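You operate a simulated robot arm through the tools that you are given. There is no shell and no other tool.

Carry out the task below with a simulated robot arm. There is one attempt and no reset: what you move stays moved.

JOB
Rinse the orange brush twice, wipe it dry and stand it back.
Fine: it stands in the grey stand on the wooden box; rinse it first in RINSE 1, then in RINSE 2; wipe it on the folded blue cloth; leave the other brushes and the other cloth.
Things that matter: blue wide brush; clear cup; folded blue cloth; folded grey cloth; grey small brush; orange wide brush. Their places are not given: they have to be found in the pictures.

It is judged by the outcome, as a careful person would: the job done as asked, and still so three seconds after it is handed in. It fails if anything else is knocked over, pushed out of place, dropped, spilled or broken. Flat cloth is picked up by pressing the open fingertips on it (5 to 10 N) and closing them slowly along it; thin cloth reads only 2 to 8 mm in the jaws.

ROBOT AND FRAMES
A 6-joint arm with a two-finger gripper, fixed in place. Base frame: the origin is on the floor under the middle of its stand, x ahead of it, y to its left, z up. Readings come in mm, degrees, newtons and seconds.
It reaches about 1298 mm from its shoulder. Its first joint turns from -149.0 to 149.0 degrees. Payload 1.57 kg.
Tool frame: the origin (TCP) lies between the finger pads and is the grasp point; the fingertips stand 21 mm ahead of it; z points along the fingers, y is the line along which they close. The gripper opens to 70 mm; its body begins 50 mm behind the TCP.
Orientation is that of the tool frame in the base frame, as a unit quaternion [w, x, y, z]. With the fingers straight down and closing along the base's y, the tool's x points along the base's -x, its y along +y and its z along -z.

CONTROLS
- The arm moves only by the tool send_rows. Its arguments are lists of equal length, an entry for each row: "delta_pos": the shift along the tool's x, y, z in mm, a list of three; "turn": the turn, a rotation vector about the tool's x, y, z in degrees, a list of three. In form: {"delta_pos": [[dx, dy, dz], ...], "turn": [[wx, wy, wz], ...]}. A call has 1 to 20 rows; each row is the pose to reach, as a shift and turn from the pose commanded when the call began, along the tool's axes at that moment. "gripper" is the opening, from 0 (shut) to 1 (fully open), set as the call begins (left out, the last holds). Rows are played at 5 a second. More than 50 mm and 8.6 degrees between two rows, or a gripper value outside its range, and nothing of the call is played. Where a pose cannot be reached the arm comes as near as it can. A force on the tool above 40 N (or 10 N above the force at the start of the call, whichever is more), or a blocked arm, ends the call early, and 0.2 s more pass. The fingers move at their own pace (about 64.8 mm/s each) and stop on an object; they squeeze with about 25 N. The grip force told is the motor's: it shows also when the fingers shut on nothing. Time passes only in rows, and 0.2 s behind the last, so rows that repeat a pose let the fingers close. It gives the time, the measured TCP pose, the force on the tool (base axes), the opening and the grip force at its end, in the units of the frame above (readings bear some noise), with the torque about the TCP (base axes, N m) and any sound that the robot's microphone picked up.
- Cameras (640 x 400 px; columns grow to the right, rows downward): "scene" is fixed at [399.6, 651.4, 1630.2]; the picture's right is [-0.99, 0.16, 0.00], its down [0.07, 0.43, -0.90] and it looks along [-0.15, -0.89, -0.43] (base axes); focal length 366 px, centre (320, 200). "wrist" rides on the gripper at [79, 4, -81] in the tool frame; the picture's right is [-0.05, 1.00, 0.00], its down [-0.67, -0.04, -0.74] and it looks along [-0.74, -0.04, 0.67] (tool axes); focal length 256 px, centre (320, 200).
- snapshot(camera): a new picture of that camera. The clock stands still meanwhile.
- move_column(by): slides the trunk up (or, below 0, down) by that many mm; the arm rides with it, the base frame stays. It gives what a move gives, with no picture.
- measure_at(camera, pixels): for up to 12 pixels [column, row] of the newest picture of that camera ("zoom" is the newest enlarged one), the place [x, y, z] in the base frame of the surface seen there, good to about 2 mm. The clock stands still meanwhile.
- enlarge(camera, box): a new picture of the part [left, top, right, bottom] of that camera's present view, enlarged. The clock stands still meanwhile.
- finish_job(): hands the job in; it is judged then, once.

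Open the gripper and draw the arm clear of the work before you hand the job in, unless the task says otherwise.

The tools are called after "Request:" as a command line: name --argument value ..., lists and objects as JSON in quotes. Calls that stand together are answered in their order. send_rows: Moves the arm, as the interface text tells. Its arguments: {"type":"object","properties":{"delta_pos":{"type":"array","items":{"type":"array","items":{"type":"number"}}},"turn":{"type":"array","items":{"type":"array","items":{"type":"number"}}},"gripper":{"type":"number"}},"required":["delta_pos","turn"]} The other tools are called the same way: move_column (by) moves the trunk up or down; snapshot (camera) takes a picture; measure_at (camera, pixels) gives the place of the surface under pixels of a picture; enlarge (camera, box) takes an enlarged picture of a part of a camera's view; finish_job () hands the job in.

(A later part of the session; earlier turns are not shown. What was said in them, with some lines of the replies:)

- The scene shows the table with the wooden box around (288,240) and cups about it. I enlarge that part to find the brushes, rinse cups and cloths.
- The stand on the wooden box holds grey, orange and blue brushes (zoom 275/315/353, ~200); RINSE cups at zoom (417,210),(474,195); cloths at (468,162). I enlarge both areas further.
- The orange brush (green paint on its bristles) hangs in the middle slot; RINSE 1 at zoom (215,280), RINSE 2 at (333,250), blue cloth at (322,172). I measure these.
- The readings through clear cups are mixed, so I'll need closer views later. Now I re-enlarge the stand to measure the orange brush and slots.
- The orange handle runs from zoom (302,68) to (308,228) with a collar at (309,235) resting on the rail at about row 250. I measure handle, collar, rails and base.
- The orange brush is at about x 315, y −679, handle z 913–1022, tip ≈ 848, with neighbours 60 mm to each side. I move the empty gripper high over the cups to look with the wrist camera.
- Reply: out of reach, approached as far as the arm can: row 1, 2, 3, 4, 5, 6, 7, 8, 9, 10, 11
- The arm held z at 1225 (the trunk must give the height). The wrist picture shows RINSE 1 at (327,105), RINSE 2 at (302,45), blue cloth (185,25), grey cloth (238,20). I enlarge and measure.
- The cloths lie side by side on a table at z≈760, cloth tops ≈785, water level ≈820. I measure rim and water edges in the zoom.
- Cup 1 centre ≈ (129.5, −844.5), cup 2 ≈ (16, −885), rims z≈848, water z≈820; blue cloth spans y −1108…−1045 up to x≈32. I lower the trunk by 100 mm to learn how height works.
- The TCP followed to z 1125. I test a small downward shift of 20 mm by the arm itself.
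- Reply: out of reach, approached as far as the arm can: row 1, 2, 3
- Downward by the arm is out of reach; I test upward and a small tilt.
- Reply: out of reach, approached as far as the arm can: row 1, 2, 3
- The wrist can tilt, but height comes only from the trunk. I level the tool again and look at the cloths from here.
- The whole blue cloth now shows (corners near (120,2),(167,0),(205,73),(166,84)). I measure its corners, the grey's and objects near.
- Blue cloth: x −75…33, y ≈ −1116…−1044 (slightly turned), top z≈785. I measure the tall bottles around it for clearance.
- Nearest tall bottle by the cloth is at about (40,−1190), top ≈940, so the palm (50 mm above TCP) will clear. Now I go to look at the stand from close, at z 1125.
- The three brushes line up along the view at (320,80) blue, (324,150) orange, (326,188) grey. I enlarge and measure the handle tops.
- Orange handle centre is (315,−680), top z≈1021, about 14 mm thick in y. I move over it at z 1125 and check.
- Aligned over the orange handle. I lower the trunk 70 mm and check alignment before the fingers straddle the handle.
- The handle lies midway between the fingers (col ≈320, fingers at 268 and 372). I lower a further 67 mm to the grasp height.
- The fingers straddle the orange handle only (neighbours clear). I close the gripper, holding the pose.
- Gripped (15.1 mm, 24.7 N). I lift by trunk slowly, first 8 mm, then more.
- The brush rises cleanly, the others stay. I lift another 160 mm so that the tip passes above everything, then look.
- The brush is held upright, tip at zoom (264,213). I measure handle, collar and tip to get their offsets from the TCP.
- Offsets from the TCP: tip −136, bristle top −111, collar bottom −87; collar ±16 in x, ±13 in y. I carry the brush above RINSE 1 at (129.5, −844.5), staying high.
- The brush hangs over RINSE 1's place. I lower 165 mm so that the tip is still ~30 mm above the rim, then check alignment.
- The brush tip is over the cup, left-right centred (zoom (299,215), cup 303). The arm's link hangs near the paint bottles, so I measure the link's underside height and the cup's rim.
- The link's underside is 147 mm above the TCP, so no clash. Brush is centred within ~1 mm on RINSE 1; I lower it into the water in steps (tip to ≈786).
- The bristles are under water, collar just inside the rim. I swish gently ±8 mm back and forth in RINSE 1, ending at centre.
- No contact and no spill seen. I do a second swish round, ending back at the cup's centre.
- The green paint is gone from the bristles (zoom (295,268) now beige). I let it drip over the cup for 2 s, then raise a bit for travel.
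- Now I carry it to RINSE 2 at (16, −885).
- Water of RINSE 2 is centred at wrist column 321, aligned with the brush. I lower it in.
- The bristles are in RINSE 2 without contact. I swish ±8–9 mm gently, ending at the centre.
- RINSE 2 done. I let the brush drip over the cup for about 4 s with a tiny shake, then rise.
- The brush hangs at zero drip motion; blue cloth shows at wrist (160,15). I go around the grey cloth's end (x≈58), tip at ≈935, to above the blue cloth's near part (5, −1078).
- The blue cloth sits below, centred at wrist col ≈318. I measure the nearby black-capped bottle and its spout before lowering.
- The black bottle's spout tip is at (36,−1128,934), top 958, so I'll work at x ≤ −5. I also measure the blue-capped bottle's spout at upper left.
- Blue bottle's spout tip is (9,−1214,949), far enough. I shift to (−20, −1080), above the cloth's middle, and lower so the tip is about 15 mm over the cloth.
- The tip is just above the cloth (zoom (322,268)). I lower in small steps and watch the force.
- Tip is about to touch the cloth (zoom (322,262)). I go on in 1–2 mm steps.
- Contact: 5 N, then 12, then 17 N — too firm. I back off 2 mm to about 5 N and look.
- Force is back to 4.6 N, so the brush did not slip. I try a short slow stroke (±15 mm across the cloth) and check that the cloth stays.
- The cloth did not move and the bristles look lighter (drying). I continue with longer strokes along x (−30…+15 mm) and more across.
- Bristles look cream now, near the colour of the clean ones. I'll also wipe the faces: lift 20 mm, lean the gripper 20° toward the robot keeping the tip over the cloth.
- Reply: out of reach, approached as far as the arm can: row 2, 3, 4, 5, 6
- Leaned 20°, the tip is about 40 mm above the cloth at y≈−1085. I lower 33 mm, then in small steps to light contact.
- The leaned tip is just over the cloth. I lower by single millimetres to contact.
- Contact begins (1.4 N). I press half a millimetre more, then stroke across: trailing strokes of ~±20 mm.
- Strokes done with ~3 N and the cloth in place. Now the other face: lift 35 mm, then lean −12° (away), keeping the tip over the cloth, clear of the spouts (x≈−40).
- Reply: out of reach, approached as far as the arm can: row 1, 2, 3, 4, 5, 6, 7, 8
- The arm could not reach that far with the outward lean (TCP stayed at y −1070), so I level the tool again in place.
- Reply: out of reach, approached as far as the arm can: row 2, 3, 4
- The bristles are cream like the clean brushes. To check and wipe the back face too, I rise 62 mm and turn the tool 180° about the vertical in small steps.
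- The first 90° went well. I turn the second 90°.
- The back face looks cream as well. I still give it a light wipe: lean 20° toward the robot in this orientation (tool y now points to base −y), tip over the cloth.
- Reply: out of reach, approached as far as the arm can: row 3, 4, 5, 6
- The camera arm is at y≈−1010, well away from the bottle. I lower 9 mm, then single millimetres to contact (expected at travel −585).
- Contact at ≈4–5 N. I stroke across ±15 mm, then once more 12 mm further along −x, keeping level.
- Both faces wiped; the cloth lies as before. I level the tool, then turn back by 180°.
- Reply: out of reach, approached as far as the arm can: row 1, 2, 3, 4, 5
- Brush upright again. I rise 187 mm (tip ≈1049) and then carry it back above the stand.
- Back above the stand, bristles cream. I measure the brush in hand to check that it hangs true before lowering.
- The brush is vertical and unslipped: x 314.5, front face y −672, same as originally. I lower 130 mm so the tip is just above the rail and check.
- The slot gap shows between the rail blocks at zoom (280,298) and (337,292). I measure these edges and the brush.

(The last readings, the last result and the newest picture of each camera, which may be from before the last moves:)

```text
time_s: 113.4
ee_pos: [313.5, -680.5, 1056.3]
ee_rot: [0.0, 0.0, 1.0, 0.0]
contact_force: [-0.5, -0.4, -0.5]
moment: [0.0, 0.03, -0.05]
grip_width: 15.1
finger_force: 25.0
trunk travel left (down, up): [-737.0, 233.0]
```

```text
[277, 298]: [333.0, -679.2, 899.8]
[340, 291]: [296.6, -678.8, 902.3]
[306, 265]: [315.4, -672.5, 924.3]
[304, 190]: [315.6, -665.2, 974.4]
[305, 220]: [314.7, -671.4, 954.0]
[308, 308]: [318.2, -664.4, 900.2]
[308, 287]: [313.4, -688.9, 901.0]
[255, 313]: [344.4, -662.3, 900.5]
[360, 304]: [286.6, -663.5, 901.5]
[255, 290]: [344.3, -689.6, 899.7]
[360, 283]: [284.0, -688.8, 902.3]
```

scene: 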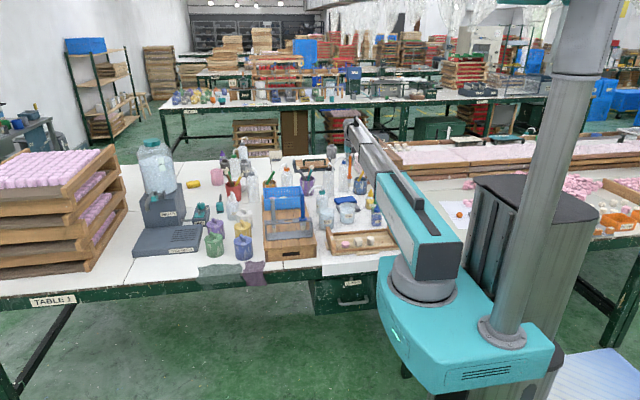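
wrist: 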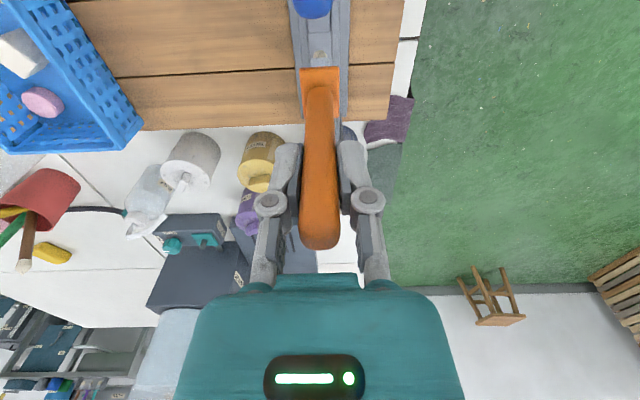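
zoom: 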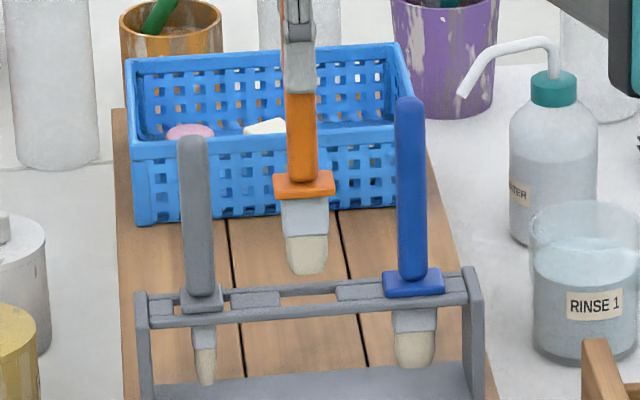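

Gap x 297.5–332, centre ≈315; the brush is at 315. I lower into the slot in steps watching the force.

Request:
move_column --by -35

Request:
move_column --by -22

Request:
enlarge --camera "scene" --box '[265, 190, 315, 245]'

```text
time_s: 114.2
ee_pos: [315.4, -680.2, 1020.5]
ee_rot: [0.001, 0.0, 1.0, 0.001]
contact_force: [0.0, 0.7, -1.6]
moment: [-0.01, 0.02, 0.01]
grip_width: 15.0
finger_force: 24.8
trunk travel left (down, up): [-702.0, 268.0]
```

```text
time_s: 114.9
ee_pos: [314.8, -681.8, 998.0]
ee_rot: [0.0, 0.0, 1.0, 0.0]
contact_force: [-0.4, -0.7, -0.9]
moment: [0.02, 0.02, 0.0]
grip_width: 15.1
finger_force: 25.2
trunk travel left (down, up): [-680.0, 290.0]
```

```text
7.27 times, centred on (290, 218) of scene
```

zoom: 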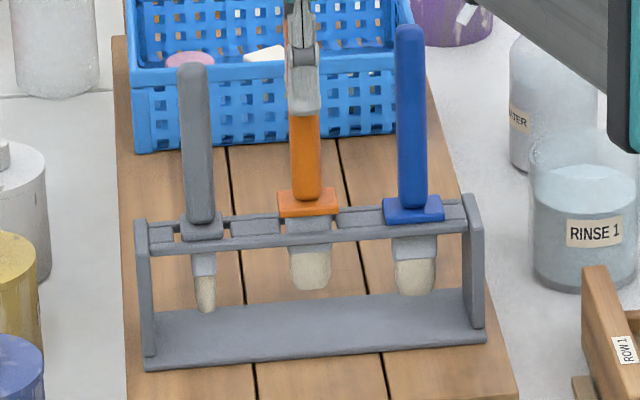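

The brush enters the slot freely; the collar (zoom (307,205)) is ~10 mm above the rail. I lower the last millimetres in small steps.

Request:
move_column --by -6

Request:
move_column --by -2

Request:
move_column --by -1

Request:
enlarge --camera "scene" --box '[265, 190, 315, 245]'

```text
time_s: 115.4
ee_pos: [314.8, -680.3, 992.7]
ee_rot: [0.0, 0.0, 1.0, 0.0]
contact_force: [-1.1, -0.4, -0.8]
moment: [0.0, -0.01, 0.02]
grip_width: 15.1
finger_force: 25.1
trunk travel left (down, up): [-674.0, 296.0]
```

```text
time_s: 115.9
ee_pos: [315.4, -681.2, 990.9]
ee_rot: [0.0, 0.0, 1.0, 0.0]
contact_force: [-0.7, 0.2, -0.3]
moment: [-0.02, 0.0, 0.02]
grip_width: 14.7
finger_force: 25.4
trunk travel left (down, up): [-672.0, 298.0]
```

```text
time_s: 116.5
ee_pos: [315.4, -680.5, 991.0]
ee_rot: [0.0, 0.0, 1.0, 0.0]
contact_force: [1.2, 0.3, -0.3]
moment: [0.03, -0.02, 0.0]
grip_width: 15.0
finger_force: 25.3
trunk travel left (down, up): [-671.0, 299.0]
```

```text
7.27 times, centred on (290, 218) of scene
```

zoom: 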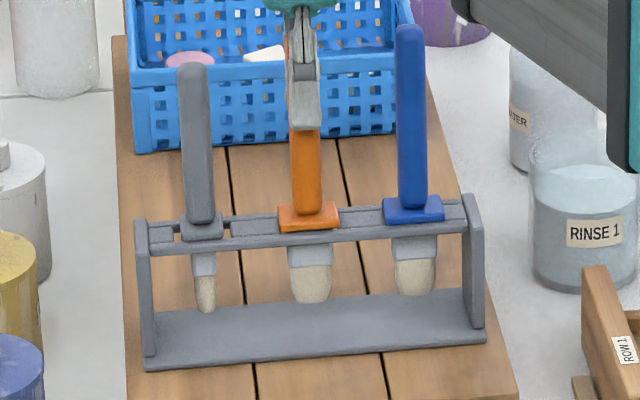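

The collar is almost on the rail. I lower 1 mm more to touch.

Request:
move_column --by -1

Request:
move_column --by -0.5

```text
time_s: 117.0
ee_pos: [316.0, -680.2, 988.0]
ee_rot: [0.0, 0.0, 1.0, 0.0]
contact_force: [0.3, 0.5, 2.3]
moment: [-0.01, 0.0, 0.01]
grip_width: 15.0
finger_force: 25.0
trunk travel left (down, up): [-670.0, 300.0]
```

```text
time_s: 117.5
ee_pos: [315.2, -679.7, 987.6]
ee_rot: [0.0, 0.0, 1.0, 0.0]
contact_force: [1.3, -1.2, 8.7]
moment: [-0.1, -0.08, -0.01]
grip_width: 14.9
finger_force: 24.7
trunk travel left (down, up): [-669.0, 301.0]
```

The collar rests on the rail (8.7 N). I ease off half a millimetre and open the gripper to 42 mm.

Request:
move_column --by 0.6

Request:
send_rows --delta_pos '[[0, 0, 0], [0, 0, 0], [0, 0, 0], [0, 0, 0]]' --turn '[[0, 0, 0], [0, 0, 0], [0, 0, 0], [0, 0, 0]]' --gripper 0.6

Request:
enlarge --camera "scene" --box '[265, 190, 315, 245]'

Request:
snapshot --camera "wrist"

```text
time_s: 118.0
ee_pos: [315.0, -681.0, 987.5]
ee_rot: [0.0, 0.0, 1.0, 0.001]
contact_force: [0.5, 0.3, 0.1]
moment: [0.01, -0.06, 0.02]
grip_width: 15.1
finger_force: 25.1
trunk travel left (down, up): [-670.0, 300.0]
```

```text
time_s: 119.0
ee_pos: [315.8, -680.6, 988.6]
ee_rot: [0.0, 0.0, 1.0, 0.001]
contact_force: [-0.7, 0.3, -0.4]
moment: [-0.01, -0.03, 0.0]
grip_width: 42.1
finger_force: 0.0
trunk travel left (down, up): [-670.0, 300.0]
```

```text
7.27 times, centred on (290, 218) of scene
```

zoom: 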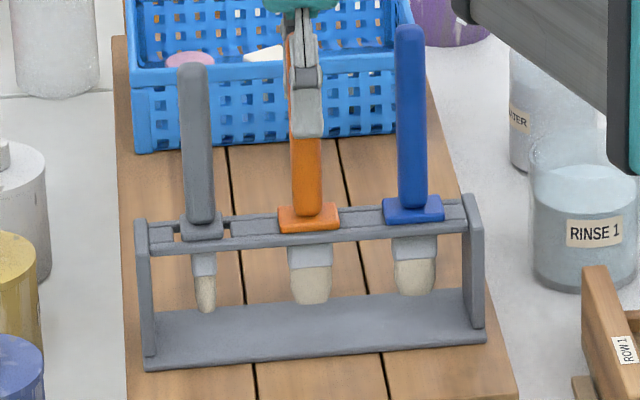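

```text
taken
```

wrist: 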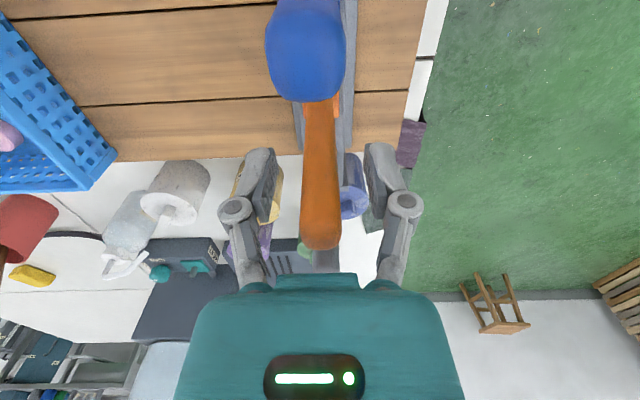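

The brush stands in its slot, fingers clear on both sides. I raise the trunk straight up, first 60 mm then more.

Request:
move_column --by 60

Request:
move_column --by 150

Request:
snapshot --camera "scene"

Request:
enlarge --camera "scene" --box '[250, 160, 400, 260]'

```text
time_s: 120.0
ee_pos: [315.7, -680.9, 1048.7]
ee_rot: [0.0, 0.0, 1.0, 0.0]
contact_force: [0.1, 0.2, 0.8]
moment: [0.01, 0.03, 0.0]
grip_width: 41.9
finger_force: 0.1
trunk travel left (down, up): [-730.0, 240.0]
```

```text
time_s: 121.7
ee_pos: [314.5, -681.5, 1200.4]
ee_rot: [0.0, 0.0, 1.0, 0.0]
contact_force: [0.2, -1.0, 0.3]
moment: [-0.01, -0.01, -0.01]
grip_width: 42.1
finger_force: 0.2
trunk travel left (down, up): [-880.0, 90.0]
```

```text
taken
```

scene: 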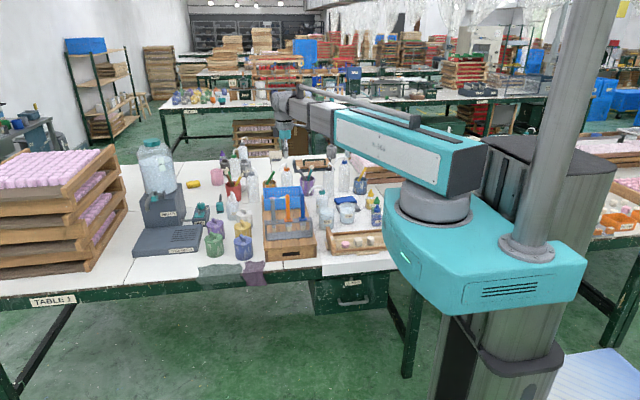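

```text
4.00 times, centred on (325, 210) of scene
```

zoom: 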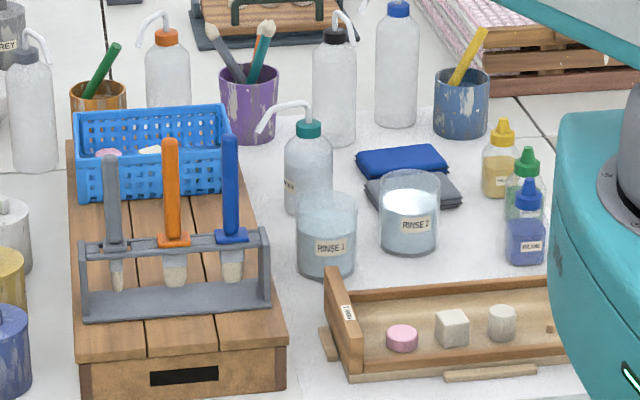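

Everything stands as before; I take a close look at the stand and the cloths before drawing the arm further away.

Request:
enlarge --camera "scene" --box '[262, 190, 322, 245]'

Request:
measure_at --camera "zoom" --pixels '[[280, 60], [285, 150], [287, 228], [288, 250], [290, 285], [190, 140], [380, 120]]'

Request:
enlarge --camera "scene" --box '[320, 180, 370, 235]'

```text
7.27 times, centred on (292, 218) of scene
```

zoom: 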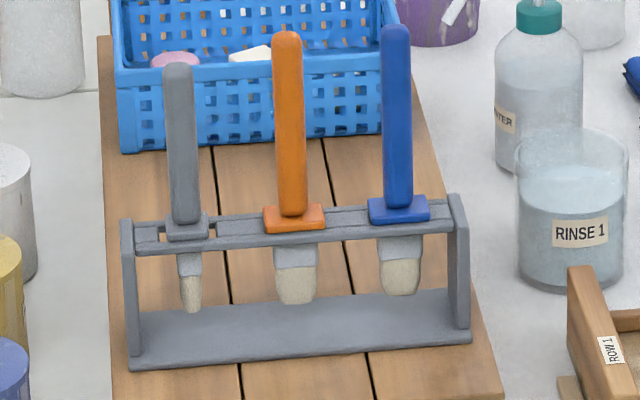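

```text
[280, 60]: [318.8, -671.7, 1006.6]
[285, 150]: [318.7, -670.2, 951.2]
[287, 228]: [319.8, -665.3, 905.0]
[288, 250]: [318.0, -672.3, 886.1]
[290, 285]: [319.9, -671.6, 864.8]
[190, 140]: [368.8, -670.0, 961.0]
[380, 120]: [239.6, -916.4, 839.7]
```

```text
7.27 times, centred on (345, 208) of scene
```

zoom: 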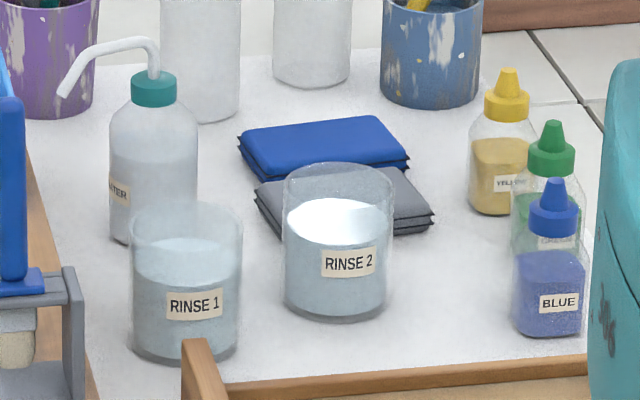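

The orange brush hangs level on its rail with clean, dry-looking bristles; cups and cloths are unmoved. I draw the arm back to its starting place with the gripper open and let things settle.

Request:
move_column --by 25

Request:
send_rows --delta_pos '[[4, 15, 0], [8, 31, 0], [12, 46, 0], [16, 62, 0], [16, 62, 0], [16, 62, 0], [16, 62, 0]]' --turn '[[0, 0, 0], [0, 0, 0], [0, 0, 0], [0, 0, 0], [0, 0, 0], [0, 0, 0], [0, 0, 0]]' --gripper 1.0

Request:
enlarge --camera "scene" --box '[180, 140, 400, 290]'

```text
time_s: 122.4
ee_pos: [315.2, -681.1, 1223.5]
ee_rot: [0.0, 0.001, 1.0, -0.001]
contact_force: [-0.2, -0.3, 0.1]
moment: [-0.04, 0.0, 0.01]
grip_width: 42.1
finger_force: 0.1
trunk travel left (down, up): [-905.0, 65.0]
```

```text
time_s: 124.0
ee_pos: [299.5, -618.2, 1223.9]
ee_rot: [0.0, 0.0, 1.0, 0.001]
contact_force: [-0.5, 0.6, 0.6]
moment: [0.02, 0.02, 0.0]
grip_width: 70.0
finger_force: 0.0
trunk travel left (down, up): [-905.0, 65.0]
```

```text
2.67 times, centred on (290, 215) of scene
```

zoom: 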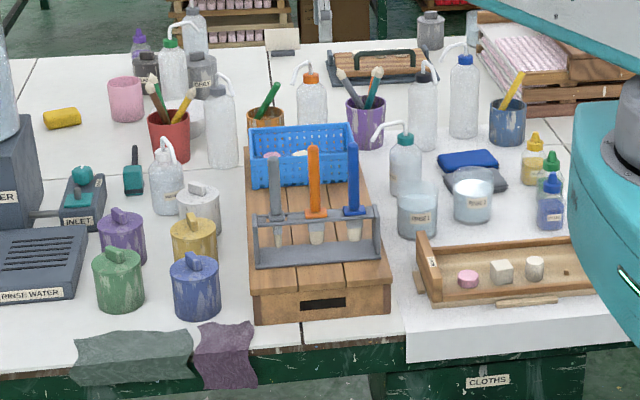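

The picture matches the first one, apart from the orange brush's clean bristles (zoom (316,232)). The arm is clear with the gripper open, so I hand the job in.

Request:
finish_job

```text
The job is handed in.
```

I rinsed the orange brush in RINSE 1, then in RINSE 2, wiped it on the folded blue cloth and put it back in its slot in the grey stand. I have handed the job in, but no verdict came back, so I can't say how it was judged.

- **Rinse:** The green paint was gone after RINSE 1. After each cup I let the brush drip over it before moving on.
- **Wipe:** I wiped the tip and both faces with light strokes of about 3 to 5 N. The first touch briefly reached 17 N, so I eased off. The bristles then looked the same cream colour as the other clean brushes.
- **Stand:** The collar rests on the rail and the brush stands upright in its own slot.
- **Everything else:** In the last picture the other brushes, both cups, both cloths and the bottles look as they did at the start, with no spill visible. The gripper is open and the arm is back at its starting place.
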